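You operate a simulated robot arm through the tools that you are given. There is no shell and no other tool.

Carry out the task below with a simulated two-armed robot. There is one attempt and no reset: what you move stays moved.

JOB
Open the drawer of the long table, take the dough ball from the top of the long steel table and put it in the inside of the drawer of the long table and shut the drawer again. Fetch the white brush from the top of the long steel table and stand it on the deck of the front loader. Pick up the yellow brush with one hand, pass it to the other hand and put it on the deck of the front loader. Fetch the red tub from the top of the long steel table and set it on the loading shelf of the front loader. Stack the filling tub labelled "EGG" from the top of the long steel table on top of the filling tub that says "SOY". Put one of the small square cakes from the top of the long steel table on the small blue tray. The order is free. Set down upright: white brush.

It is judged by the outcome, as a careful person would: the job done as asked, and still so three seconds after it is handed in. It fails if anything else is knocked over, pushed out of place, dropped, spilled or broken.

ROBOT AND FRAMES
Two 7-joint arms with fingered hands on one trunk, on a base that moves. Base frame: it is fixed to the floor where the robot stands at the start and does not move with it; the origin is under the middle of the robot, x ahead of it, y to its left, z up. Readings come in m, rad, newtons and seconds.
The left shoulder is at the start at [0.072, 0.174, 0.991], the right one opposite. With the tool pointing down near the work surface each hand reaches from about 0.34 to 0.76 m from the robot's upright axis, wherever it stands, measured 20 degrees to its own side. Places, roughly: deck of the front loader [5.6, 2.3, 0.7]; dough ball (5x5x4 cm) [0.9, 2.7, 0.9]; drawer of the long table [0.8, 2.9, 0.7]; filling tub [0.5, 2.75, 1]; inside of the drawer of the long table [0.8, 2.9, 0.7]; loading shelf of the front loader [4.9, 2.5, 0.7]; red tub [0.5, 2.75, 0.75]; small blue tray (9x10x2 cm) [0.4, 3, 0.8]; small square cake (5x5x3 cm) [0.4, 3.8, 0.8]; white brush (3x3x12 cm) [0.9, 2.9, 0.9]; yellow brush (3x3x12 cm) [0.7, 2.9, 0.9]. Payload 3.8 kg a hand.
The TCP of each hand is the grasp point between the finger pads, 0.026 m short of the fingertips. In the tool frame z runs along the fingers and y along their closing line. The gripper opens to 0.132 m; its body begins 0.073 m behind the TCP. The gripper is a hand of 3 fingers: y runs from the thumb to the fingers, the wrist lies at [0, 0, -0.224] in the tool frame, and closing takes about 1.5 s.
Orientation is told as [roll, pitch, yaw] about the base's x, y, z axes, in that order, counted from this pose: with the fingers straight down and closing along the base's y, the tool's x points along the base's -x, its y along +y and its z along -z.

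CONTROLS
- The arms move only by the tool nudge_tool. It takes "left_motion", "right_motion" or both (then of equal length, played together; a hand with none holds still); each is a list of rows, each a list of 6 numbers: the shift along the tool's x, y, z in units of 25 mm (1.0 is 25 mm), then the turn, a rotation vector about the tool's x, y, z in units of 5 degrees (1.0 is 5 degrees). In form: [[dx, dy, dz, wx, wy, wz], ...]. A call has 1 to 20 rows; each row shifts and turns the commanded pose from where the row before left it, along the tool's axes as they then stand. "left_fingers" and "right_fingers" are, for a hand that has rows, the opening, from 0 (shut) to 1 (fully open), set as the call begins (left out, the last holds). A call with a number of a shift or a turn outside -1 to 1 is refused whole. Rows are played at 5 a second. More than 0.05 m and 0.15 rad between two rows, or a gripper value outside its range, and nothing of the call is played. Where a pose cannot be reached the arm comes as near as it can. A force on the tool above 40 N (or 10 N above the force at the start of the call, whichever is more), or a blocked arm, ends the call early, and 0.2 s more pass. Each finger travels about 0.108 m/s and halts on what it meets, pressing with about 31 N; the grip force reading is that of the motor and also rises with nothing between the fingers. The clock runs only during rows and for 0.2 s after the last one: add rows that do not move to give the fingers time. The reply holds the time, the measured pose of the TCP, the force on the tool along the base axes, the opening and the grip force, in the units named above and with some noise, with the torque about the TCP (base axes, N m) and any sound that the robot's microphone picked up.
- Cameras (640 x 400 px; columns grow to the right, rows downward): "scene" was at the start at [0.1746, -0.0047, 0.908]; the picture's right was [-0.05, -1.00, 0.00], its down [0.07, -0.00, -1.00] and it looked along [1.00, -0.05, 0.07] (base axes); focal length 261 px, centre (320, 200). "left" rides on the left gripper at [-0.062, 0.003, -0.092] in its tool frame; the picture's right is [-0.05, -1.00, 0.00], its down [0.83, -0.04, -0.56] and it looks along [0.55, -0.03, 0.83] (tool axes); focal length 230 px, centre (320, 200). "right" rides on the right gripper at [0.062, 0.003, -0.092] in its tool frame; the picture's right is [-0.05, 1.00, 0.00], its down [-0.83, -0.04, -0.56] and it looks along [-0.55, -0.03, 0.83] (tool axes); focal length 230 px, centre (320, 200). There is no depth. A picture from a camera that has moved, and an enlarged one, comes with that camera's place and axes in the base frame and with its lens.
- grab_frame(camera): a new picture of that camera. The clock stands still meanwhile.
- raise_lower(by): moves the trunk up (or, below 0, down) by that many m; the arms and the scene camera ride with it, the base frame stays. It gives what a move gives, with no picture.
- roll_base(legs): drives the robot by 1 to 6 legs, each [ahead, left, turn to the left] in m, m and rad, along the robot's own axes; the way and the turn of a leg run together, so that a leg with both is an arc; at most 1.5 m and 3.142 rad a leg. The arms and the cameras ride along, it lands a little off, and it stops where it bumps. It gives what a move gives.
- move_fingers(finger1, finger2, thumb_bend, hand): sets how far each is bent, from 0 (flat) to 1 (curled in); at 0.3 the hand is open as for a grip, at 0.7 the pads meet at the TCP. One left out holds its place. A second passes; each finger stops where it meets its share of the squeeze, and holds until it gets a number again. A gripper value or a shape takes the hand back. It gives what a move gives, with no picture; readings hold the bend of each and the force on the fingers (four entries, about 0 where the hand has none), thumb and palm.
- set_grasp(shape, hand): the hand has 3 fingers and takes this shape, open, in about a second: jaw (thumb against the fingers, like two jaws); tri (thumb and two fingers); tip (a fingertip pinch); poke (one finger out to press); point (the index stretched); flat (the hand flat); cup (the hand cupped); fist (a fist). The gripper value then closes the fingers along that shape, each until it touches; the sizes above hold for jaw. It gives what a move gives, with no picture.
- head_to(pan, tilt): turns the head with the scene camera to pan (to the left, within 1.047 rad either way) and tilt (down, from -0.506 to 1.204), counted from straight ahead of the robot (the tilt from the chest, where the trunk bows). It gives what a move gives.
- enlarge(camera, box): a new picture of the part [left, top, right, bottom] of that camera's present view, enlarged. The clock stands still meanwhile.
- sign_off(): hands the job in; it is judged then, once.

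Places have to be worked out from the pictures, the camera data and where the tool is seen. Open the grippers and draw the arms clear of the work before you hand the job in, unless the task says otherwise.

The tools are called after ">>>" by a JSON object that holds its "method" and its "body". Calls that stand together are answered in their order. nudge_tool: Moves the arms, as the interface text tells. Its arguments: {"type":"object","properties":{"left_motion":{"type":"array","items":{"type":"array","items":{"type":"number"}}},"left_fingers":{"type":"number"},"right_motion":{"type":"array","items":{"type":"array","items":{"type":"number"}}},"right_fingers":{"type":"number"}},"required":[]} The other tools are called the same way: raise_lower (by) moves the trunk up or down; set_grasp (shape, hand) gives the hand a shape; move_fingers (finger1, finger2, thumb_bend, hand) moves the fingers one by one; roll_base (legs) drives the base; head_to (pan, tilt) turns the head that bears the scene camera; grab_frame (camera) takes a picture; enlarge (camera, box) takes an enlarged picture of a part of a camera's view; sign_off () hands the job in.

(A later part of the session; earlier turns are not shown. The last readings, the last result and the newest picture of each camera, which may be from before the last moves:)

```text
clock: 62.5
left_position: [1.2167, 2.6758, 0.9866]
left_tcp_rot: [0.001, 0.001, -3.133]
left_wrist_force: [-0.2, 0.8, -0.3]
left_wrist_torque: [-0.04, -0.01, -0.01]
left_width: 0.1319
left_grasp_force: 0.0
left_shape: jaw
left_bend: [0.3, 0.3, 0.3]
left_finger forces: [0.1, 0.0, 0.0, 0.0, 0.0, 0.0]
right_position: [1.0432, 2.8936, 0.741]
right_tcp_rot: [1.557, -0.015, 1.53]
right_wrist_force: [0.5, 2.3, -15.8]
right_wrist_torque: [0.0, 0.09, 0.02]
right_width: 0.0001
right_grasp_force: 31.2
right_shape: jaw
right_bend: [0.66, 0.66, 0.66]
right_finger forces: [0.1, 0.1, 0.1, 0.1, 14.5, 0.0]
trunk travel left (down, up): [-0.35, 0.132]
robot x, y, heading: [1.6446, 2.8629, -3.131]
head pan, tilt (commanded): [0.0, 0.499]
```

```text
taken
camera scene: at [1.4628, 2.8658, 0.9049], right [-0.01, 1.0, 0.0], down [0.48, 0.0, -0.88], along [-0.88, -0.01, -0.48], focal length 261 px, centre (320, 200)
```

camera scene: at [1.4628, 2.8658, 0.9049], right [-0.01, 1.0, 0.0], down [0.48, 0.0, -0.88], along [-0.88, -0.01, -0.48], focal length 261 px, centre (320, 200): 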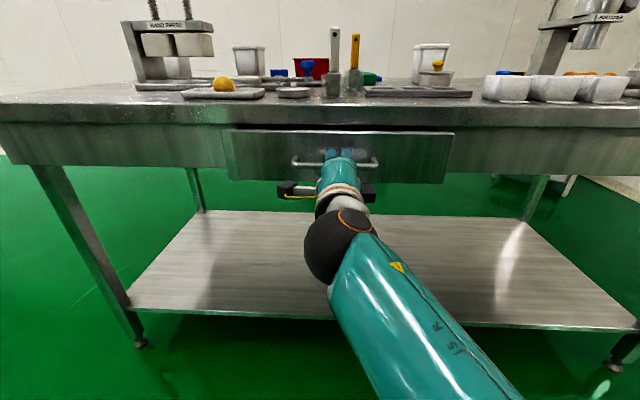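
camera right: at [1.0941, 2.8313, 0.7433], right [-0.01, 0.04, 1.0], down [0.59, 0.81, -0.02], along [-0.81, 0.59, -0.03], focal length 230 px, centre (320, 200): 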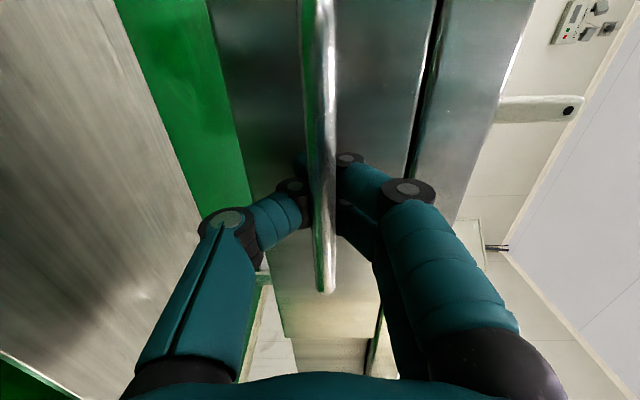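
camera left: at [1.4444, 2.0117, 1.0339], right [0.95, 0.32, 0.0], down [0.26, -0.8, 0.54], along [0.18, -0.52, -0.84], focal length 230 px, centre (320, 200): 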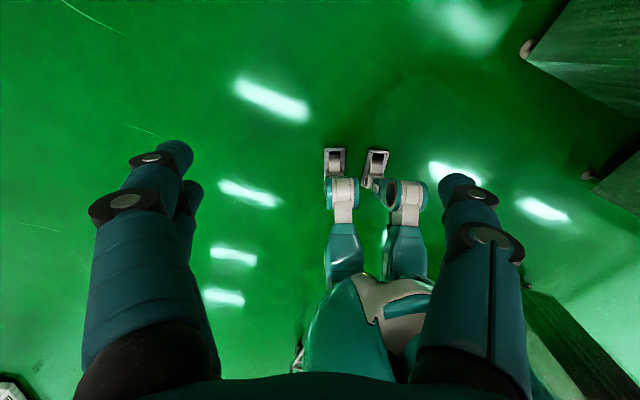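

The drawer is coming out smoothly. I continue pulling another 10 cm with the arm.

>>> {"method": "nudge_tool", "body": {"right_motion": [[0, 0, -0.5, 0, 0, 0], [0, 0, -0.5, 0, 0, 0], [0, 0, -0.5, 0, 0, 0], [0, 0, -0.5, 0, 0, 0], [0, 0, -0.5, 0, 0, 0], [0, 0, -0.5, 0, 0, 0], [0, 0, -0.5, 0, 0, 0], [0, 0, -0.5, 0, 0, 0]]}}

>>> {"method": "grab_frame", "body": {"camera": "scene"}}

```text
clock: 64.3
left_position: [1.2161, 2.6753, 0.9876]
left_tcp_rot: [-0.001, 0.0, -3.133]
left_wrist_force: [-0.2, 0.0, 0.8]
left_wrist_torque: [-0.01, 0.0, 0.03]
left_width: 0.1319
left_grasp_force: 0.0
left_shape: jaw
left_bend: [0.3, 0.3, 0.3]
left_finger forces: [0.1, 0.0, 0.0, 0.0, 0.1, 0.0]
right_position: [1.1395, 2.892, 0.7429]
right_tcp_rot: [1.57, -0.037, 1.538]
right_wrist_force: [-1.4, -9.8, -22.2]
right_wrist_torque: [-0.08, 0.13, -0.03]
right_width: 0.0
right_grasp_force: 31.2
right_shape: jaw
right_bend: [0.66, 0.66, 0.76]
right_finger forces: [0.0, 0.0, 0.0, 0.0, 19.5, 0.0]
trunk travel left (down, up): [-0.35, 0.132]
robot x, y, heading: [1.6473, 2.8653, -3.136]
head pan, tilt (commanded): [0.0, 0.499]
```

```text
taken
camera scene: at [1.4628, 2.8651, 0.905], right [-0.01, 1.0, 0.0], down [0.48, 0.0, -0.88], along [-0.88, -0.01, -0.48], focal length 261 px, centre (320, 200)
```

scene: 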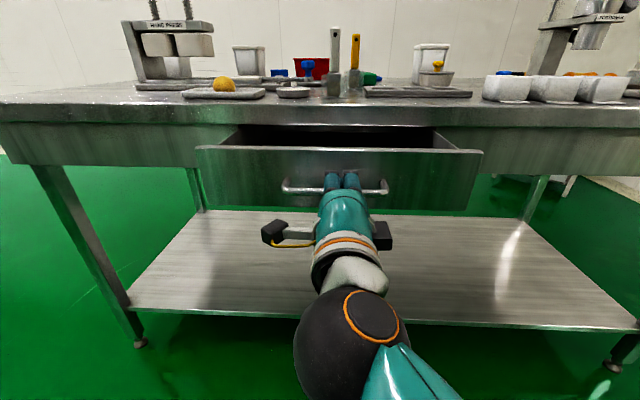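

Open by about 14 cm. I draw it out some 8 cm more by reversing the base slowly while holding the handle.

>>> {"method": "roll_base", "body": {"legs": [[-0.08, 0, 0]]}}

>>> {"method": "grab_frame", "body": {"camera": "scene"}}

```text
clock: 65.3
left_position: [1.297, 2.6754, 0.9872]
left_tcp_rot: [-0.002, -0.003, -3.135]
left_wrist_force: [0.3, 0.0, 0.7]
left_wrist_torque: [0.0, 0.0, -0.04]
left_width: 0.1317
left_grasp_force: 0.0
left_shape: jaw
left_bend: [0.3, 0.3, 0.3]
left_finger forces: [0.1, 0.0, 0.0, 0.0, 0.0, 0.1]
right_position: [1.2216, 2.8924, 0.7447]
right_tcp_rot: [1.573, -0.038, 1.539]
right_wrist_force: [-1.0, -8.8, -12.9]
right_wrist_torque: [-0.02, 0.15, -0.02]
right_width: 0.0
right_grasp_force: 31.4
right_shape: jaw
right_bend: [0.66, 0.66, 0.75]
right_finger forces: [0.1, 0.0, 0.0, 0.1, 13.2, 0.0]
trunk travel left (down, up): [-0.35, 0.132]
robot x, y, heading: [1.7251, 2.8689, -3.135]
head pan, tilt (commanded): [0.0, 0.499]
```

```text
taken
camera scene: at [1.5431, 2.8657, 0.9052], right [-0.01, 1.0, 0.0], down [0.48, 0.0, -0.88], along [-0.88, -0.01, -0.48], focal length 261 px, centre (320, 200)
```

scene: 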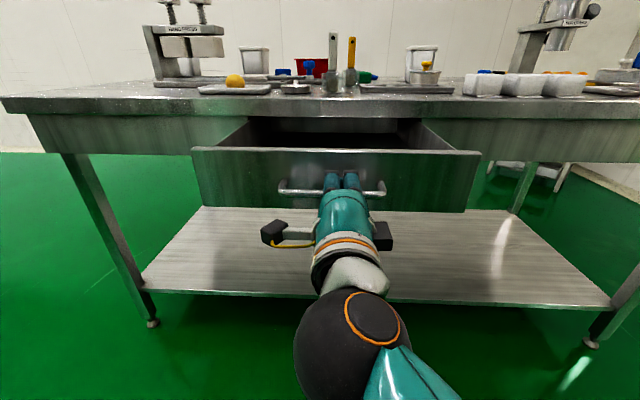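

The drawer is out ~22 cm (front at x≈1.165). I open the right fingers and back the hand off the bar, then lift it.

>>> {"method": "nudge_tool", "body": {"right_motion": [[0, 0, 0, 0, 0, 0], [0, 0, 0, 0, 0, 0], [0, 0, 0, 0, 0, 0], [0, 0, 0, 0, 0, 0]], "right_fingers": 0.55}}

>>> {"method": "nudge_tool", "body": {"right_motion": [[0, 0, -0.5, 0, 0, 0], [0, 0, -0.5, 0, 0, 0], [0, 0, -0.5, 0, 0, 0], [0, 0, -0.5, 0, 0, 0]]}}

>>> {"method": "grab_frame", "body": {"camera": "scene"}}

```text
clock: 66.3
left_position: [1.2974, 2.6753, 0.9871]
left_tcp_rot: [-0.001, -0.002, -3.136]
left_wrist_force: [-0.1, 0.3, 0.0]
left_wrist_torque: [-0.01, 0.03, 0.0]
left_width: 0.1321
left_grasp_force: 0.1
left_shape: jaw
left_bend: [0.3, 0.3, 0.3]
left_finger forces: [0.1, 0.0, 0.1, 0.0, 0.0, 0.1]
right_position: [1.2214, 2.8931, 0.7454]
right_tcp_rot: [1.571, -0.038, 1.539]
right_wrist_force: [0.1, 0.0, -0.3]
right_wrist_torque: [-0.02, 0.02, -0.01]
right_width: 0.0725
right_grasp_force: 0.0
right_shape: jaw
right_bend: [0.72, 0.72, 0.7]
right_finger forces: [0.0, 0.1, 0.1, 0.0, 0.0, 0.0]
trunk travel left (down, up): [-0.35, 0.132]
robot x, y, heading: [1.7255, 2.8669, -3.136]
head pan, tilt (commanded): [0.0, 0.499]
```

```text
clock: 67.3
left_position: [1.2962, 2.6759, 0.9876]
left_tcp_rot: [-0.001, -0.003, -3.134]
left_wrist_force: [-0.6, 0.5, -0.5]
left_wrist_torque: [0.0, 0.0, -0.02]
left_width: 0.1319
left_grasp_force: 0.0
left_shape: jaw
left_bend: [0.3, 0.3, 0.3]
left_finger forces: [0.0, 0.0, 0.0, 0.0, 0.0, 0.0]
right_position: [1.2711, 2.8899, 0.7446]
right_tcp_rot: [1.573, -0.034, 1.539]
right_wrist_force: [-0.1, 0.4, 0.1]
right_wrist_torque: [-0.01, 0.0, 0.0]
right_width: 0.0719
right_grasp_force: 0.0
right_shape: jaw
right_bend: [0.72, 0.72, 0.7]
right_finger forces: [0.0, 0.0, 0.1, 0.0, 0.0, 0.0]
trunk travel left (down, up): [-0.35, 0.132]
robot x, y, heading: [1.7238, 2.8693, -3.136]
head pan, tilt (commanded): [0.0, 0.499]
```

```text
taken
camera scene: at [1.5434, 2.8662, 0.9052], right [-0.01, 1.0, 0.0], down [0.48, 0.0, -0.88], along [-0.88, -0.01, -0.48], focal length 261 px, centre (320, 200)
```

scene: 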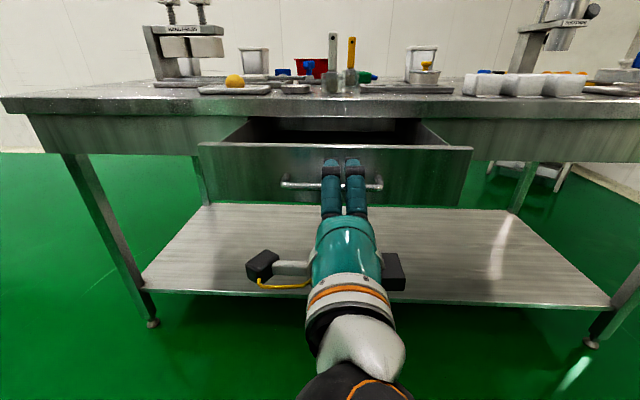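

Handle released and clear; the drawer stays open. I move the right hand up and to the right, out of the way.

>>> {"method": "nudge_tool", "body": {"right_motion": [[-0.8, 0.9, 0, 0, 0, 0], [-0.8, 0.9, 0, 0, 0, 0], [-0.8, 0.9, 0, 0, 0, 0], [-0.8, 0.9, 0, 0, 0, 0], [-0.8, 0.9, 0, 0, 0, 0], [-0.8, 0.9, 0, 0, 0, 0], [-0.8, 0.9, 0, 0, 0, 0], [-0.8, 0.9, 0, 0, 0, 0], [-0.8, 0.9, 0, 0, 0, 0], [-0.8, 0.9, 0, 0, 0, 0]]}}

>>> {"method": "raise_lower", "body": {"by": 0.13}}

>>> {"method": "roll_base", "body": {"legs": [[0.17, 0, 0]]}}

>>> {"method": "grab_frame", "body": {"camera": "scene"}}

```text
clock: 68.9
left_position: [1.2976, 2.6765, 0.9866]
left_tcp_rot: [0.0, -0.002, -3.136]
left_wrist_force: [-0.4, -0.2, 0.0]
left_wrist_torque: [-0.01, 0.01, 0.01]
left_width: 0.1319
left_grasp_force: 0.0
left_shape: jaw
left_bend: [0.3, 0.3, 0.3]
left_finger forces: [0.1, 0.0, 0.1, 0.1, 0.0, 0.0]
right_position: [1.2773, 3.005, 0.8783]
right_tcp_rot: [1.625, -0.256, 1.631]
right_wrist_force: [-0.2, 0.2, -0.2]
right_wrist_torque: [-0.01, -0.02, 0.05]
right_width: 0.0723
right_grasp_force: 0.0
right_shape: jaw
right_bend: [0.72, 0.72, 0.7]
right_finger forces: [0.0, 0.1, 0.1, 0.0, 0.1, 0.1]
right hand out of reach, approached as far as the arm can: row 6, 7
trunk travel left (down, up): [-0.35, 0.132]
robot x, y, heading: [1.7243, 2.8712, -3.131]
head pan, tilt (commanded): [0.0, 0.499]
stopped in row 7 (right hand): the arm was blocked; the commanded pose is now the measured one
```

```text
clock: 70.5
left_position: [1.2971, 2.6762, 1.1179]
left_tcp_rot: [0.002, 0.002, -3.134]
left_wrist_force: [0.2, 0.9, -0.4]
left_wrist_torque: [0.01, -0.01, 0.02]
left_width: 0.1322
left_grasp_force: 0.1
left_shape: jaw
left_bend: [0.3, 0.3, 0.3]
left_finger forces: [0.0, 0.1, 0.1, 0.0, 0.1, 0.1]
right_position: [1.2739, 3.0064, 1.0108]
right_tcp_rot: [1.638, -0.279, 1.633]
right_wrist_force: [-0.1, -0.1, -0.2]
right_wrist_torque: [-0.01, 0.0, -0.01]
right_width: 0.072
right_grasp_force: 0.1
right_shape: jaw
right_bend: [0.72, 0.72, 0.7]
right_finger forces: [0.0, 0.0, 0.0, 0.1, 0.0, 0.0]
trunk travel left (down, up): [-0.48, 0.002]
robot x, y, heading: [1.727, 2.8688, -3.134]
head pan, tilt (commanded): [0.0, 0.499]
```

```text
clock: 72.0
left_position: [1.128, 2.6751, 1.1179]
left_tcp_rot: [0.001, -0.003, -3.136]
left_wrist_force: [-0.1, -0.3, -0.5]
left_wrist_torque: [-0.02, 0.01, -0.01]
left_width: 0.1319
left_grasp_force: 0.0
left_shape: jaw
left_bend: [0.3, 0.3, 0.3]
left_finger forces: [0.1, 0.0, 0.1, 0.0, 0.1, 0.0]
right_position: [1.1071, 3.0067, 1.0103]
right_tcp_rot: [1.633, -0.282, 1.635]
right_wrist_force: [-0.4, -0.2, -0.3]
right_wrist_torque: [0.03, -0.02, -0.03]
right_width: 0.072
right_grasp_force: 0.0
right_shape: jaw
right_bend: [0.72, 0.72, 0.7]
right_finger forces: [0.1, 0.0, 0.0, 0.0, 0.1, 0.0]
trunk travel left (down, up): [-0.48, 0.002]
robot x, y, heading: [1.5601, 2.8639, -3.136]
head pan, tilt (commanded): [0.0, 0.499]
```

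```text
taken
camera scene: at [1.3575, 2.8654, 1.0708], right [-0.01, 1.0, 0.0], down [0.48, 0.0, -0.88], along [-0.88, 0.0, -0.48], focal length 261 px, centre (320, 200)
```

scene: 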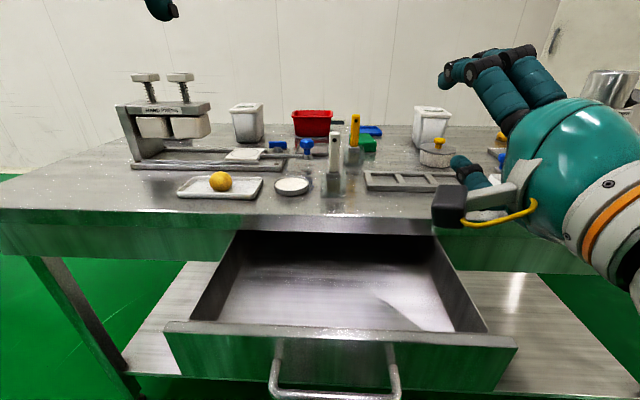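

The drawer interior is clearly open and empty. The ball is at about (0.875, 2.662). I bring the left hand above it.

>>> {"method": "nudge_tool", "body": {"left_motion": [[-0.92, 0.05, 0.4, 0, 0, 0], [-0.92, 0.05, 0.4, 0, 0, 0], [-0.92, 0.05, 0.5, 0, 0, 0], [-0.92, 0.05, 0.5, 0, 0, 0], [-0.92, 0.05, 0.6, 0, 0, 0], [-0.92, 0.05, 0.6, 0, 0, 0], [-0.92, 0.05, 0.7, 0, 0, 0], [-0.92, 0.05, 0.7, 0, 0, 0], [-0.92, 0.05, 0.7, 0, 0, 0], [-0.92, 0.05, 0.7, 0, 0, 0], [-0.92, 0.05, 0.7, 0, 0, 0]], "left_fingers": 0.68}}

>>> {"method": "grab_frame", "body": {"camera": "left"}}

>>> {"method": "grab_frame", "body": {"camera": "scene"}}

```text
clock: 74.3
left_position: [0.9098, 2.6602, 0.9669]
left_tcp_rot: [0.001, -0.001, -3.135]
left_wrist_force: [1.2, -0.2, -0.3]
left_wrist_torque: [-0.01, -0.01, 0.0]
left_width: 0.09
left_grasp_force: 0.1
left_shape: jaw
left_bend: [0.68, 0.68, 0.65]
left_finger forces: [0.1, 0.0, 0.0, 0.0, 0.0, 0.1]
left hand out of reach, approached as far as the arm can: row 10, 11
right_position: [1.1086, 3.0044, 1.009]
right_tcp_rot: [1.632, -0.283, 1.636]
right_wrist_force: [0.1, 0.2, -0.7]
right_wrist_torque: [0.02, -0.01, -0.02]
right_width: 0.0724
right_grasp_force: 0.1
right_shape: jaw
right_bend: [0.72, 0.72, 0.7]
right_finger forces: [0.1, 0.1, 0.0, 0.0, 0.0, 0.0]
trunk travel left (down, up): [-0.48, 0.002]
robot x, y, heading: [1.5585, 2.8662, -3.134]
head pan, tilt (commanded): [0.0, 0.499]
```

```text
taken
camera left: at [0.8486, 2.6555, 1.0581], right [-0.06, 1.0, 0.0], down [0.83, 0.05, 0.55], along [0.55, 0.03, -0.83], focal length 230 px, centre (320, 200)
```

left: 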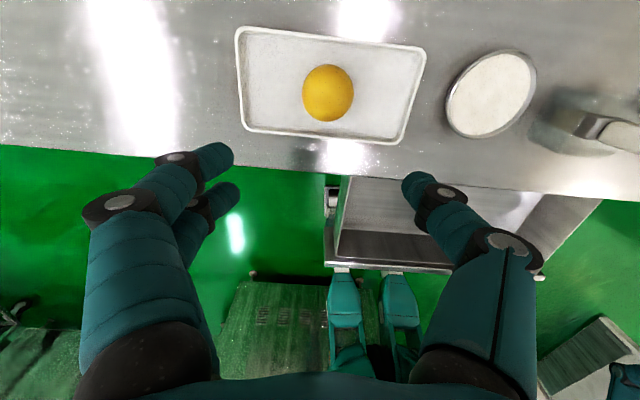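

```text
taken
camera scene: at [1.3578, 2.8653, 1.0708], right [-0.01, 1.0, 0.0], down [0.48, 0.0, -0.88], along [-0.88, 0.0, -0.48], focal length 261 px, centre (320, 200)
```

scene: 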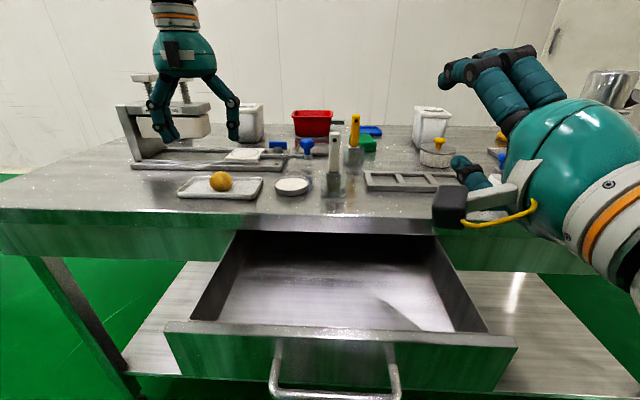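

The left arm hits its reach limit at x=0.91; the ball reads at (0.879, 2.663) from the hand camera. I drive 6 cm closer.

>>> {"method": "roll_base", "body": {"legs": [[0.06, 0, 0]]}}

>>> {"method": "grab_frame", "body": {"camera": "left"}}

```text
clock: 75.3
left_position: [0.8503, 2.6587, 0.9668]
left_tcp_rot: [0.0, -0.001, -3.136]
left_wrist_force: [0.3, 0.0, -1.0]
left_wrist_torque: [-0.02, -0.01, -0.02]
left_width: 0.0903
left_grasp_force: 0.1
left_shape: jaw
left_bend: [0.68, 0.68, 0.65]
left_finger forces: [0.0, 0.0, 0.0, 0.0, 0.0, 0.0]
right_position: [1.0485, 3.0055, 1.0098]
right_tcp_rot: [1.632, -0.282, 1.635]
right_wrist_force: [-0.3, -0.4, 0.5]
right_wrist_torque: [-0.02, 0.02, 0.01]
right_width: 0.0721
right_grasp_force: 0.1
right_shape: jaw
right_bend: [0.72, 0.72, 0.7]
right_finger forces: [0.0, 0.0, 0.0, 0.0, 0.0, 0.0]
trunk travel left (down, up): [-0.48, 0.002]
robot x, y, heading: [1.4951, 2.8653, -3.134]
head pan, tilt (commanded): [0.0, 0.499]
```

```text
taken
camera left: at [0.7892, 2.6556, 1.0579], right [-0.06, 1.0, 0.0], down [0.83, 0.05, 0.55], along [0.55, 0.03, -0.83], focal length 230 px, centre (320, 200)
```

left: 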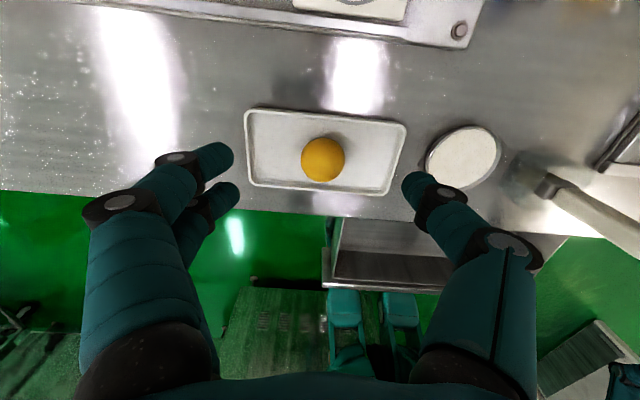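

The ball is at (0.880, 2.662). I shift 3 cm toward me and descend to z≈0.854.

>>> {"method": "nudge_tool", "body": {"left_motion": [[0.6, -0.06, 0, 0, 0, 0], [0.6, -0.06, 0, 0, 0, 0], [0, 0, 0.9, 0, 0, 0], [0, 0, 0.9, 0, 0, 0], [0, 0, 0.9, 0, 0, 0], [0, 0, 0.9, 0, 0, 0], [0, 0, 0.8, 0, 0, 0], [0, 0, 0, 0, 0, 0]]}}

>>> {"method": "grab_frame", "body": {"camera": "left"}}

>>> {"method": "enlarge", "body": {"camera": "scene", "box": [120, 60, 360, 240]}}

```text
clock: 77.1
left_position: [0.8795, 2.6623, 0.8596]
left_tcp_rot: [0.0, -0.007, -3.135]
left_wrist_force: [-0.1, -0.4, 13.2]
left_wrist_torque: [-0.75, -0.09, 0.06]
left_width: 0.0896
left_grasp_force: 0.0
left_shape: jaw
left_bend: [0.69, 0.7, 0.65]
left_finger forces: [5.8, 7.8, 0.0, 0.0, 0.0, 0.1]
right_position: [1.0495, 3.0062, 1.0106]
right_tcp_rot: [1.633, -0.283, 1.634]
right_wrist_force: [0.5, 0.1, -0.3]
right_wrist_torque: [-0.01, -0.02, 0.0]
right_width: 0.0718
right_grasp_force: 0.1
right_shape: jaw
right_bend: [0.72, 0.72, 0.7]
right_finger forces: [0.1, 0.1, 0.0, 0.1, 0.1, 0.0]
trunk travel left (down, up): [-0.48, 0.002]
robot x, y, heading: [1.4947, 2.8694, -3.134]
head pan, tilt (commanded): [0.0, 0.499]
```

```text
taken
camera left: at [0.8198, 2.6587, 0.9522], right [-0.06, 1.0, 0.0], down [0.83, 0.05, 0.55], along [0.55, 0.03, -0.84], focal length 230 px, centre (320, 200)
```

left: 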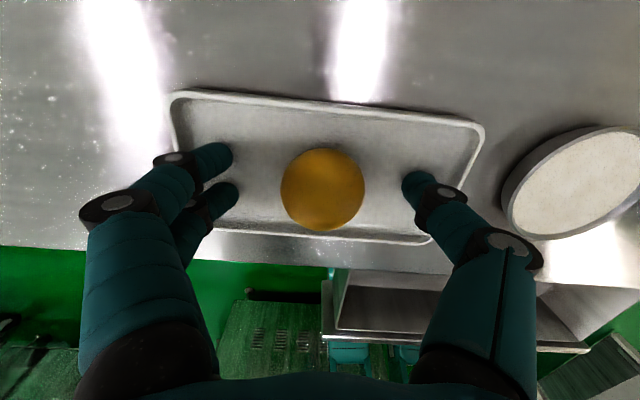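

```text
2.22 times, centred on (240, 150) of scene
camera zoom: at [1.2999, 2.8656, 1.0715], right [0.0, 1.0, 0.0], down [0.48, 0.0, -0.88], along [-0.88, 0.0, -0.48], focal length 580 px, centre (498, 311)
```

zoom: 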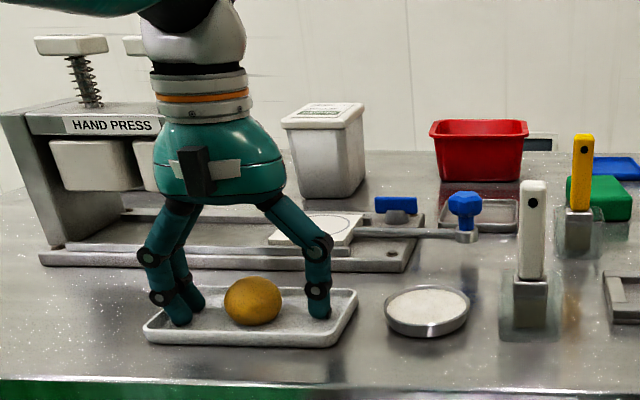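

The two fingers press on the tray (13 N), so its floor is at ≈0.834. I rise about 1 cm to relieve that, then close on the ball.

>>> {"method": "nudge_tool", "body": {"left_motion": [[0, 0, -0.38, 0, 0, 0], [0, 0, 0, 0, 0, 0]]}}

>>> {"method": "nudge_tool", "body": {"left_motion": [[0, 0, 0, 0, 0, 0], [0, 0, 0, 0, 0, 0], [0, 0, 0, 0, 0, 0], [0, 0, 0, 0, 0, 0], [0, 0, 0, 0, 0, 0], [0, 0, 0, 0, 0, 0]], "left_fingers": 0.0}}

>>> {"method": "grab_frame", "body": {"camera": "left"}}

```text
clock: 77.7
left_position: [0.8821, 2.6621, 0.865]
left_tcp_rot: [-0.001, 0.0, -3.138]
left_wrist_force: [0.1, -0.5, 0.0]
left_wrist_torque: [0.0, -0.04, 0.01]
left_width: 0.0895
left_grasp_force: 0.0
left_shape: jaw
left_bend: [0.69, 0.69, 0.65]
left_finger forces: [0.1, 0.0, 0.0, 0.0, 0.1, 0.0]
right_position: [1.0483, 3.0061, 1.0088]
right_tcp_rot: [1.632, -0.283, 1.636]
right_wrist_force: [1.4, 0.4, -0.2]
right_wrist_torque: [0.02, 0.02, 0.02]
right_width: 0.0718
right_grasp_force: 0.0
right_shape: jaw
right_bend: [0.72, 0.72, 0.7]
right_finger forces: [0.1, 0.0, 0.0, 0.0, 0.1, 0.0]
trunk travel left (down, up): [-0.48, 0.002]
robot x, y, heading: [1.4965, 2.8671, -3.134]
head pan, tilt (commanded): [0.0, 0.499]
```

```text
clock: 79.1
left_position: [0.8804, 2.6609, 0.8673]
left_tcp_rot: [0.003, -0.001, -3.136]
left_wrist_force: [0.9, -0.2, -0.4]
left_wrist_torque: [0.02, -0.03, -0.01]
left_width: 0.0338
left_grasp_force: 30.7
left_shape: jaw
left_bend: [0.73, 0.74, 0.7]
left_finger forces: [13.1, 14.6, 0.0, 0.0, 26.9, 0.0]
right_position: [1.0498, 3.0047, 1.0099]
right_tcp_rot: [1.631, -0.285, 1.635]
right_wrist_force: [0.9, 1.0, -0.6]
right_wrist_torque: [-0.02, 0.0, 0.02]
right_width: 0.0721
right_grasp_force: 0.0
right_shape: jaw
right_bend: [0.72, 0.72, 0.7]
right_finger forces: [0.1, 0.0, 0.1, 0.0, 0.0, 0.1]
trunk travel left (down, up): [-0.48, 0.002]
robot x, y, heading: [1.497, 2.8668, -3.141]
head pan, tilt (commanded): [0.0, 0.499]
```

```text
taken
camera left: at [0.8196, 2.6581, 0.9579], right [-0.06, 1.0, 0.0], down [0.83, 0.05, 0.55], along [0.55, 0.03, -0.83], focal length 230 px, centre (320, 200)
```

left: 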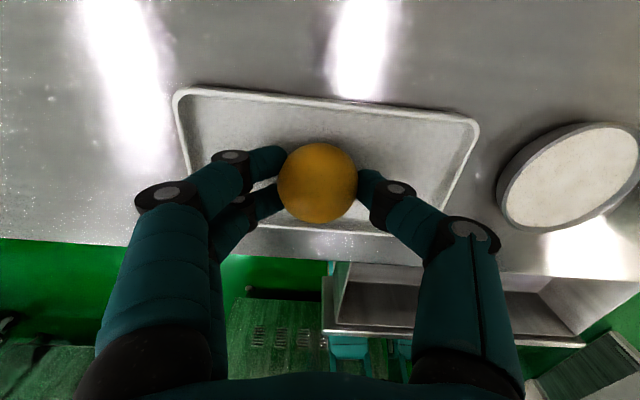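

The ball is held between thumb and both fingers (27 N). I lift it 10 cm and check.

>>> {"method": "nudge_tool", "body": {"left_motion": [[0, 0, -0.5, 0, 0, 0], [0, 0, -0.8, 0, 0, 0], [0, 0, -0.9, 0, 0, 0], [0, 0, -0.9, 0, 0, 0], [0, 0, -0.9, 0, 0, 0]]}}

>>> {"method": "grab_frame", "body": {"camera": "left"}}

```text
clock: 80.3
left_position: [0.8811, 2.6644, 0.966]
left_tcp_rot: [0.0, -0.003, -3.135]
left_wrist_force: [0.2, 0.7, -0.3]
left_wrist_torque: [0.0, 0.0, -0.03]
left_width: 0.0339
left_grasp_force: 31.1
left_shape: jaw
left_bend: [0.73, 0.74, 0.7]
left_finger forces: [13.3, 14.9, 0.0, 0.0, 26.9, 0.1]
right_position: [1.0485, 3.0054, 1.01]
right_tcp_rot: [1.632, -0.284, 1.636]
right_wrist_force: [-0.1, 0.4, -0.7]
right_wrist_torque: [0.0, -0.01, 0.0]
right_width: 0.0724
right_grasp_force: 0.1
right_shape: jaw
right_bend: [0.72, 0.72, 0.7]
right_finger forces: [0.0, 0.0, 0.1, 0.0, 0.0, 0.1]
trunk travel left (down, up): [-0.48, 0.002]
robot x, y, heading: [1.4927, 2.8632, -3.13]
head pan, tilt (commanded): [0.0, 0.499]
```

```text
taken
camera left: at [0.8204, 2.659, 1.0579], right [-0.06, 1.0, 0.0], down [0.83, 0.05, 0.55], along [0.55, 0.03, -0.83], focal length 230 px, centre (320, 200)
```

left: 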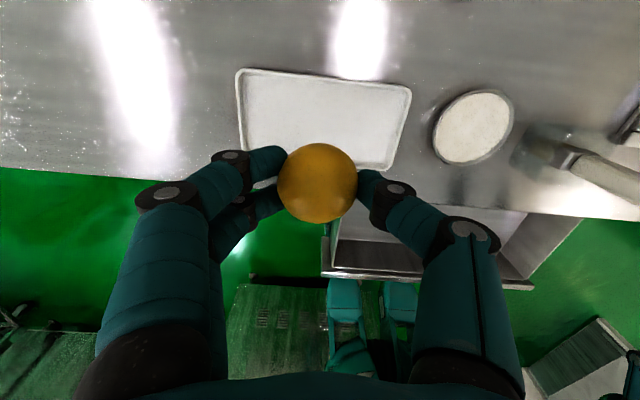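

The ball is held, the tray undisturbed. I carry it back and over the open drawer at about (1.06, 2.815).

>>> {"method": "nudge_tool", "body": {"left_motion": [[0.95, -0.5, 0, 0, 0, 0], [0.95, -0.5, 0, 0, 0, 0], [0.95, -0.5, 0, 0, 0, 0], [0.95, -0.5, 0, 0, 0, 0], [0.85, -1.0, 0, 0, 0, 0], [0.85, -1.0, 0, 0, 0, 0], [0.85, -1.0, 0, 0, 0, 0], [0.85, -1.0, 0, 0, 0, 0]]}}

>>> {"method": "grab_frame", "body": {"camera": "scene"}}

>>> {"method": "grab_frame", "body": {"camera": "left"}}

```text
clock: 82.1
left_position: [1.061, 2.8129, 0.9658]
left_tcp_rot: [0.001, -0.002, -3.135]
left_wrist_force: [0.2, 0.1, -0.3]
left_wrist_torque: [-0.01, 0.0, 0.01]
left_width: 0.0338
left_grasp_force: 31.1
left_shape: jaw
left_bend: [0.73, 0.74, 0.7]
left_finger forces: [13.5, 14.6, 0.0, 0.0, 27.0, 0.1]
right_position: [1.0482, 3.0061, 1.0104]
right_tcp_rot: [1.63, -0.282, 1.635]
right_wrist_force: [-0.1, 0.9, 1.1]
right_wrist_torque: [0.01, 0.01, 0.01]
right_width: 0.0723
right_grasp_force: 0.1
right_shape: jaw
right_bend: [0.72, 0.72, 0.7]
right_finger forces: [0.1, 0.0, 0.0, 0.0, 0.0, 0.0]
trunk travel left (down, up): [-0.48, 0.002]
robot x, y, heading: [1.4977, 2.8668, -3.135]
head pan, tilt (commanded): [0.0, 0.499]
```

```text
taken
camera scene: at [1.2991, 2.8656, 1.0709], right [-0.01, 1.0, 0.0], down [0.48, 0.0, -0.88], along [-0.88, 0.0, -0.48], focal length 261 px, centre (320, 200)
```

scene: 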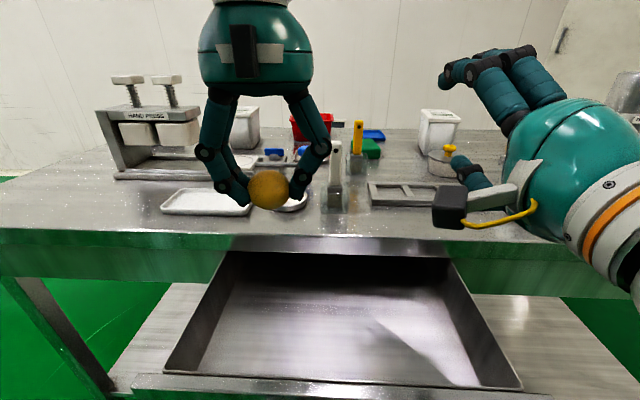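

```text
taken
camera left: at [0.9999, 2.8099, 1.0574], right [-0.06, 1.0, 0.0], down [0.83, 0.05, 0.55], along [0.55, 0.03, -0.83], focal length 230 px, centre (320, 200)
```

left: 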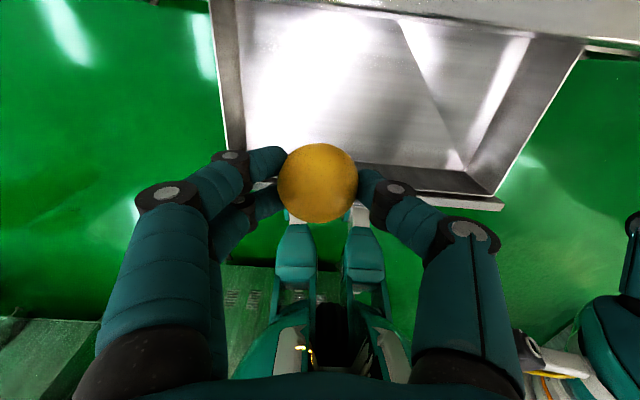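

The ball hangs over the drawer centre-left. I lower it into the drawer.

>>> {"method": "nudge_tool", "body": {"left_motion": [[0, 0, 0.86, 0, 0, 0], [0, 0, 0.86, 0, 0, 0], [0, 0, 0.86, 0, 0, 0], [0, 0, 0.86, 0, 0, 0], [0, 0, 0.86, 0, 0, 0], [0, 0, 0.86, 0, 0, 0], [0, 0, 0.86, 0, 0, 0], [0, 0, 0.86, 0, 0, 0], [0, 0, 0.86, 0, 0, 0]]}}

>>> {"method": "grab_frame", "body": {"camera": "left"}}

>>> {"method": "grab_frame", "body": {"camera": "scene"}}

```text
clock: 84.1
left_position: [1.0584, 2.8133, 0.7716]
left_tcp_rot: [0.0, -0.003, -3.137]
left_wrist_force: [-0.1, 0.0, 0.1]
left_wrist_torque: [0.0, 0.03, 0.0]
left_width: 0.0339
left_grasp_force: 31.6
left_shape: jaw
left_bend: [0.74, 0.74, 0.7]
left_finger forces: [13.7, 14.8, 0.1, 0.0, 26.9, 0.1]
right_position: [1.0489, 3.0048, 1.0095]
right_tcp_rot: [1.633, -0.285, 1.634]
right_wrist_force: [-0.4, 0.0, 0.4]
right_wrist_torque: [0.0, -0.01, -0.03]
right_width: 0.0723
right_grasp_force: 0.1
right_shape: jaw
right_bend: [0.72, 0.72, 0.7]
right_finger forces: [0.0, 0.0, 0.0, 0.1, 0.0, 0.0]
trunk travel left (down, up): [-0.48, 0.002]
robot x, y, heading: [1.5004, 2.8673, -3.136]
head pan, tilt (commanded): [0.0, 0.499]
```

```text
taken
camera left: at [0.9986, 2.8102, 0.8632], right [-0.06, 1.0, 0.0], down [0.83, 0.05, 0.55], along [0.55, 0.03, -0.83], focal length 230 px, centre (320, 200)
```

left: 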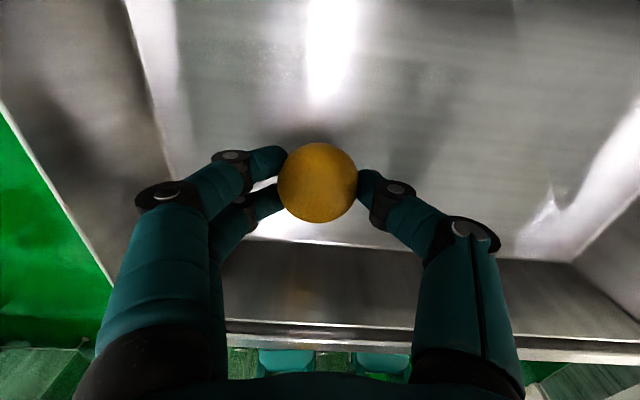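

```text
taken
camera scene: at [1.2989, 2.8651, 1.0708], right [-0.01, 1.0, 0.0], down [0.48, 0.0, -0.88], along [-0.88, 0.0, -0.48], focal length 261 px, centre (320, 200)
```

scene: 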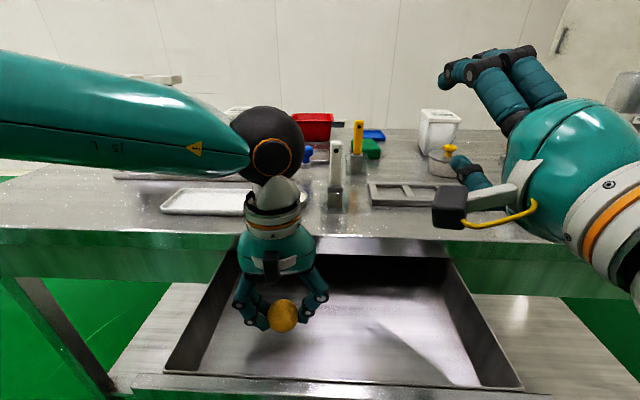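

The ball is inside the drawer's walls. I lower it in small steps until it touches the floor.

>>> {"method": "nudge_tool", "body": {"left_motion": [[0, 0, 0.4, 0, 0, 0], [0, 0, 0.4, 0, 0, 0], [0, 0, 0.3, 0, 0, 0], [0, 0, 0.3, 0, 0, 0]]}}

>>> {"method": "grab_frame", "body": {"camera": "left"}}

```text
clock: 85.1
left_position: [1.0584, 2.8138, 0.7392]
left_tcp_rot: [-0.003, -0.007, -3.136]
left_wrist_force: [0.0, -2.1, 10.8]
left_wrist_torque: [0.05, 0.05, -0.01]
left_width: 0.034
left_grasp_force: 31.0
left_shape: jaw
left_bend: [0.74, 0.74, 0.7]
left_finger forces: [15.5, 15.8, 0.1, 0.0, 29.1, 0.0]
right_position: [1.0499, 3.0058, 1.0103]
right_tcp_rot: [1.635, -0.283, 1.634]
right_wrist_force: [0.4, -1.1, -0.8]
right_wrist_torque: [-0.02, -0.01, -0.02]
right_width: 0.0722
right_grasp_force: 0.0
right_shape: jaw
right_bend: [0.72, 0.72, 0.7]
right_finger forces: [0.0, 0.0, 0.1, 0.0, 0.1, 0.1]
trunk travel left (down, up): [-0.48, 0.002]
robot x, y, heading: [1.4962, 2.8649, -3.137]
head pan, tilt (commanded): [0.0, 0.499]
```

```text
taken
camera left: at [0.998, 2.8101, 0.8314], right [-0.06, 1.0, 0.0], down [0.83, 0.05, 0.55], along [0.55, 0.03, -0.84], focal length 230 px, centre (320, 200)
```

left: 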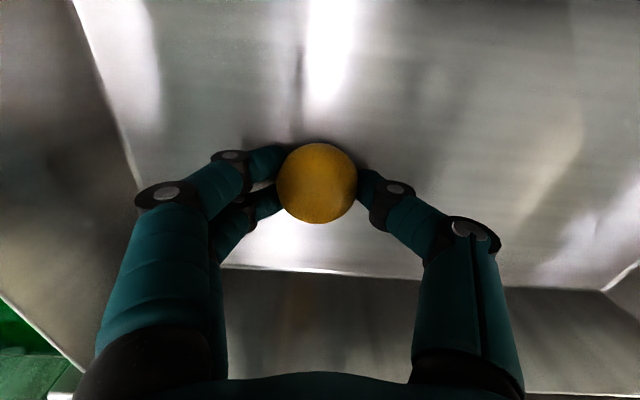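

The ball rests on the drawer floor (10.8 N). I ease up 3 mm and open the fingers.

>>> {"method": "nudge_tool", "body": {"left_motion": [[0, 0, -0.15, 0, 0, 0], [0, 0, 0, 0, 0, 0]]}}

>>> {"method": "nudge_tool", "body": {"left_motion": [[0, 0, 0, 0, 0, 0], [0, 0, 0, 0, 0, 0], [0, 0, 0, 0, 0, 0], [0, 0, 0, 0, 0, 0], [0, 0, 0, 0, 0, 0]], "left_fingers": 0.68}}

>>> {"method": "grab_frame", "body": {"camera": "left"}}

```text
clock: 85.7
left_position: [1.0612, 2.8137, 0.7401]
left_tcp_rot: [-0.001, 0.001, -3.136]
left_wrist_force: [-0.3, 0.1, 0.0]
left_wrist_torque: [0.01, 0.02, 0.01]
left_width: 0.0339
left_grasp_force: 30.8
left_shape: jaw
left_bend: [0.73, 0.74, 0.7]
left_finger forces: [15.1, 15.8, 0.0, 0.0, 29.2, 0.0]
right_position: [1.0481, 3.0045, 1.0098]
right_tcp_rot: [1.631, -0.281, 1.635]
right_wrist_force: [0.7, -0.5, 0.2]
right_wrist_torque: [-0.01, 0.01, 0.01]
right_width: 0.0721
right_grasp_force: 0.0
right_shape: jaw
right_bend: [0.72, 0.72, 0.7]
right_finger forces: [0.0, 0.1, 0.1, 0.0, 0.1, 0.0]
trunk travel left (down, up): [-0.48, 0.002]
robot x, y, heading: [1.4955, 2.8689, -3.138]
head pan, tilt (commanded): [0.0, 0.499]
```

```text
clock: 86.9
left_position: [1.0587, 2.8133, 0.7421]
left_tcp_rot: [0.001, -0.004, -3.137]
left_wrist_force: [0.6, 0.4, 0.8]
left_wrist_torque: [0.01, -0.03, -0.02]
left_width: 0.0894
left_grasp_force: 0.1
left_shape: jaw
left_bend: [0.69, 0.69, 0.66]
left_finger forces: [0.0, 0.0, 0.0, 0.0, 0.1, 0.0]
right_position: [1.0489, 3.0051, 1.0095]
right_tcp_rot: [1.633, -0.283, 1.636]
right_wrist_force: [0.7, 0.0, 0.4]
right_wrist_torque: [0.02, -0.03, 0.0]
right_width: 0.0721
right_grasp_force: 0.1
right_shape: jaw
right_bend: [0.72, 0.72, 0.7]
right_finger forces: [0.0, 0.0, 0.0, 0.0, 0.0, 0.1]
trunk travel left (down, up): [-0.48, 0.002]
robot x, y, heading: [1.4943, 2.8639, -3.135]
head pan, tilt (commanded): [0.0, 0.499]
```

```text
taken
camera left: at [0.9986, 2.8097, 0.8331], right [-0.06, 1.0, 0.0], down [0.83, 0.05, 0.55], along [0.55, 0.03, -0.83], focal length 230 px, centre (320, 200)
```

left: 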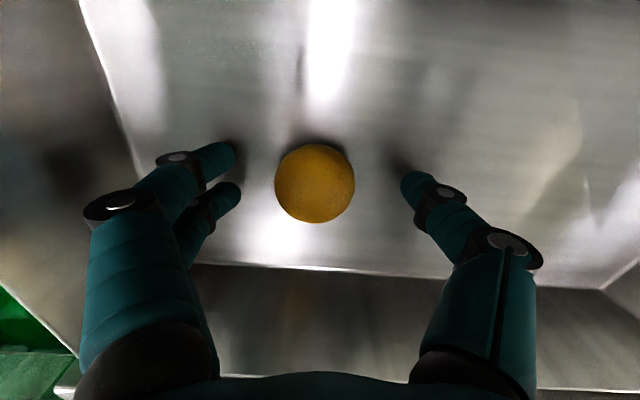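

The ball sits free on the drawer floor. I lift the left hand straight out and then move it aside to the left.

>>> {"method": "nudge_tool", "body": {"left_motion": [[0, 0, -0.9, 0, 0, 0], [0, 0, -0.9, 0, 0, 0], [0, 0, -0.9, 0, 0, 0], [0, 0, -0.9, 0, 0, 0], [0, 0, -0.9, 0, 0, 0], [0, 0, -0.9, 0, 0, 0], [0, 0, -0.9, 0, 0, 0], [0, 0, -0.9, 0, 0, 0], [0, 0, -0.9, 0, 0, 0], [0, 0, -0.9, 0, 0, 0], [0, 0, -0.9, 0, 0, 0], [0.3, 0.9, 0, 0, 0, 0], [0.3, 0.9, 0, 0, 0, 0], [0.3, 0.9, 0, 0, 0, 0], [0.3, 0.9, 0, 0, 0, 0], [0.3, 0.9, 0, 0, 0, 0], [0.3, 0.9, 0, 0, 0, 0]]}}

>>> {"method": "grab_frame", "body": {"camera": "scene"}}

```text
clock: 90.5
left_position: [1.106, 2.6776, 0.9884]
left_tcp_rot: [0.0, -0.002, -3.136]
left_wrist_force: [0.7, 0.6, 0.0]
left_wrist_torque: [0.0, 0.03, -0.02]
left_width: 0.0895
left_grasp_force: 0.1
left_shape: jaw
left_bend: [0.69, 0.69, 0.66]
left_finger forces: [0.0, 0.1, 0.0, 0.0, 0.0, 0.0]
right_position: [1.0499, 3.0047, 1.0108]
right_tcp_rot: [1.63, -0.284, 1.635]
right_wrist_force: [-0.6, 0.0, -0.2]
right_wrist_torque: [0.01, 0.01, 0.01]
right_width: 0.0723
right_grasp_force: 0.0
right_shape: jaw
right_bend: [0.72, 0.72, 0.7]
right_finger forces: [0.0, 0.0, 0.0, 0.1, 0.1, 0.1]
trunk travel left (down, up): [-0.48, 0.002]
robot x, y, heading: [1.4977, 2.8678, -3.14]
head pan, tilt (commanded): [0.0, 0.499]
```

```text
taken
camera scene: at [1.2993, 2.8647, 1.0709], right [-0.01, 1.0, 0.0], down [0.48, 0.0, -0.88], along [-0.88, 0.0, -0.48], focal length 261 px, centre (320, 200)
```

scene: 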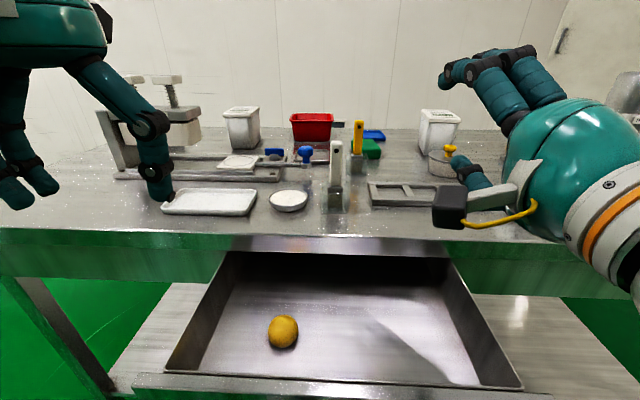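

The dough ball lies in the drawer. Now I back the base off ~23 cm, lower the trunk, and bring the right hand back toward the handle to push the drawer shut.

>>> {"method": "roll_base", "body": {"legs": [[-0.235, 0, 0]]}}

>>> {"method": "raise_lower", "body": {"by": -0.13}}

>>> {"method": "nudge_tool", "body": {"right_motion": [[0.9, -0.6, 0, 0, 0, 0], [0.9, -0.6, 0, 0, 0, 0], [0.9, -0.6, 0, 0, 0, 0], [0.9, -0.6, 0, 0, 0, 0], [0, 0, 0, 0.17, -0.18, 0.81], [0, 0, 0, 0.17, -0.18, 0.81], [0, 0, 0, 0.17, -0.18, 0.81], [0, 0, 0, 0.17, -0.18, 0.81]]}}

>>> {"method": "grab_frame", "body": {"camera": "right"}}

>>> {"method": "grab_frame", "body": {"camera": "scene"}}

```text
clock: 92.3
left_position: [1.3402, 2.6792, 0.9883]
left_tcp_rot: [-0.001, -0.003, -3.137]
left_wrist_force: [0.3, -0.2, 0.4]
left_wrist_torque: [0.0, 0.03, 0.01]
left_width: 0.0894
left_grasp_force: 0.1
left_shape: jaw
left_bend: [0.69, 0.69, 0.66]
left_finger forces: [0.1, 0.1, 0.0, 0.1, 0.0, 0.1]
right_position: [1.2825, 3.0074, 1.0089]
right_tcp_rot: [1.633, -0.283, 1.637]
right_wrist_force: [-0.7, -0.8, 0.0]
right_wrist_torque: [0.03, 0.04, 0.0]
right_width: 0.072
right_grasp_force: 0.0
right_shape: jaw
right_bend: [0.72, 0.72, 0.7]
right_finger forces: [0.0, 0.0, 0.0, 0.0, 0.0, 0.0]
trunk travel left (down, up): [-0.48, 0.002]
robot x, y, heading: [1.7294, 2.8702, -3.137]
head pan, tilt (commanded): [0.0, 0.499]
```

```text
clock: 93.8
left_position: [1.3385, 2.6795, 0.8574]
left_tcp_rot: [0.001, -0.003, -3.136]
left_wrist_force: [-0.4, 0.1, 0.2]
left_wrist_torque: [0.01, -0.02, -0.05]
left_width: 0.0893
left_grasp_force: 0.2
left_shape: jaw
left_bend: [0.69, 0.69, 0.66]
left_finger forces: [0.1, 0.1, 0.0, 0.0, 0.0, 0.0]
right_position: [1.2825, 3.0069, 0.8799]
right_tcp_rot: [1.632, -0.282, 1.634]
right_wrist_force: [0.1, 0.3, -0.2]
right_wrist_torque: [-0.01, 0.01, 0.0]
right_width: 0.0721
right_grasp_force: 0.0
right_shape: jaw
right_bend: [0.72, 0.72, 0.7]
right_finger forces: [0.0, 0.0, 0.0, 0.0, 0.0, 0.1]
trunk travel left (down, up): [-0.35, 0.132]
robot x, y, heading: [1.7318, 2.8671, -3.139]
head pan, tilt (commanded): [0.0, 0.499]
```

```text
clock: 94.7
left_position: [1.3394, 2.6806, 0.8581]
left_tcp_rot: [-0.001, -0.002, -3.137]
left_wrist_force: [-0.5, 1.2, -0.2]
left_wrist_torque: [-0.02, 0.01, 0.01]
left_width: 0.0893
left_grasp_force: 0.1
left_shape: jaw
left_bend: [0.69, 0.69, 0.66]
left_finger forces: [0.0, 0.0, 0.0, 0.0, 0.0, 0.0]
right_position: [1.2892, 2.9594, 0.8066]
right_tcp_rot: [1.641, -0.44, 1.718]
right_wrist_force: [0.3, 0.4, -1.2]
right_wrist_torque: [0.0, 0.01, 0.03]
right_width: 0.0721
right_grasp_force: 0.1
right_shape: jaw
right_bend: [0.72, 0.72, 0.7]
right_finger forces: [0.1, 0.0, 0.0, 0.0, 0.1, 0.1]
trunk travel left (down, up): [-0.35, 0.132]
robot x, y, heading: [1.732, 2.868, -3.136]
head pan, tilt (commanded): [0.0, 0.499]
stopped in row 4 (right hand): the arm was blocked; the commanded pose is now the measured one
```

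```text
taken
camera right: at [1.3901, 2.9196, 0.7766], right [0.12, -0.36, 0.92], down [0.43, 0.86, 0.28], along [-0.89, 0.36, 0.26], focal length 230 px, centre (320, 200)
```

right: 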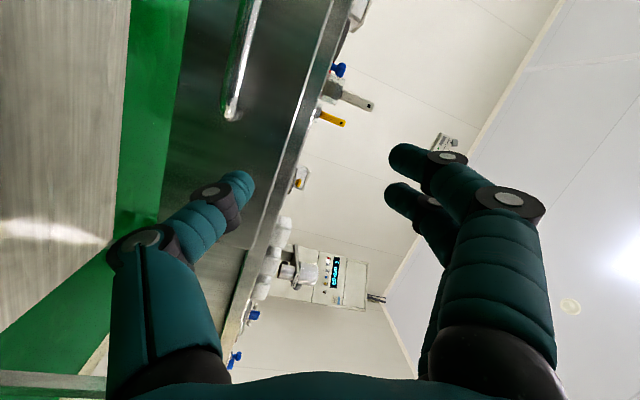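

```text
taken
camera scene: at [1.5497, 2.8664, 0.9052], right [0.0, 1.0, 0.0], down [0.48, 0.0, -0.88], along [-0.88, 0.0, -0.48], focal length 261 px, centre (320, 200)
```

scene: 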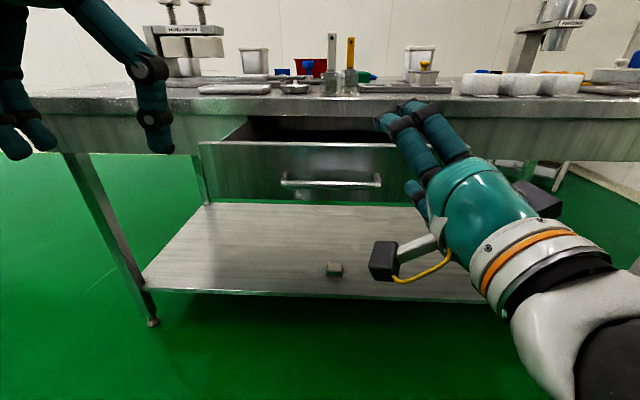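

The right arm is blocked by its own body in that posture. Instead I rotate the right hand back to pointing down and will push the bar with closed fingertips from the outside.

>>> {"method": "nudge_tool", "body": {"right_motion": [[0, 0, 0, 0.734, 0.958, -0.519], [0, 0, 0, 0.734, 0.958, -0.519], [0, 0, 0, 0.734, 0.958, -0.519], [0, 0, 0, 0.734, 0.958, -0.519], [0, 0, 0, 0.734, 0.958, -0.519], [0, 0, 0, 0.734, 0.958, -0.519], [0, 0, 0, 0.734, 0.958, -0.519], [0, 0, 0, 0.734, 0.958, -0.519], [0, 0, 0, 0.734, 0.958, -0.519], [0, 0, 0, 0.734, 0.958, -0.519], [0, 0, 0, 0.734, 0.958, -0.519], [0, 0, 0, 0.734, 0.958, -0.519], [0, 0, 0, 0.734, 0.958, -0.519], [0, 0, 0, 0.734, 0.958, -0.519], [0, 0, 0, 0.734, 0.958, -0.519], [0, 0, 0, 0.734, 0.958, -0.519]]}}

>>> {"method": "grab_frame", "body": {"camera": "scene"}}

```text
clock: 96.0
left_position: [1.3388, 2.6803, 0.8581]
left_tcp_rot: [0.0, 0.0, -3.136]
left_wrist_force: [-0.5, 0.6, 0.6]
left_wrist_torque: [0.02, 0.02, 0.0]
left_width: 0.0895
left_grasp_force: 0.1
left_shape: jaw
left_bend: [0.69, 0.69, 0.66]
left_finger forces: [0.0, 0.0, 0.0, 0.1, 0.1, 0.0]
right_position: [1.2843, 2.9928, 0.7762]
right_tcp_rot: [0.814, -0.731, 2.457]
right_wrist_force: [-0.4, 0.1, 0.0]
right_wrist_torque: [0.0, -0.01, 0.0]
right_width: 0.0725
right_grasp_force: 0.1
right_shape: jaw
right_bend: [0.72, 0.72, 0.7]
right_finger forces: [0.0, 0.0, 0.0, 0.0, 0.0, 0.0]
right hand out of reach, approached as far as the arm can: row 5, 6
trunk travel left (down, up): [-0.35, 0.132]
robot x, y, heading: [1.7343, 2.8696, -3.134]
head pan, tilt (commanded): [0.0, 0.499]
stopped in row 6 (right hand): the arm was blocked; the commanded pose is now the measured one
```

```text
taken
camera scene: at [1.5494, 2.8664, 0.9051], right [0.0, 1.0, 0.0], down [0.48, 0.0, -0.88], along [-0.88, 0.0, -0.48], focal length 261 px, centre (320, 200)
```

scene: 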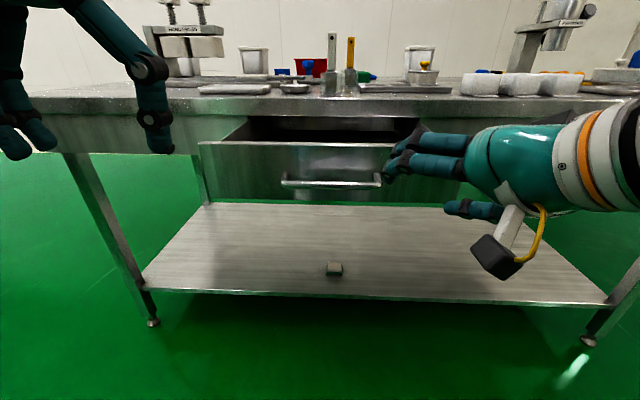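

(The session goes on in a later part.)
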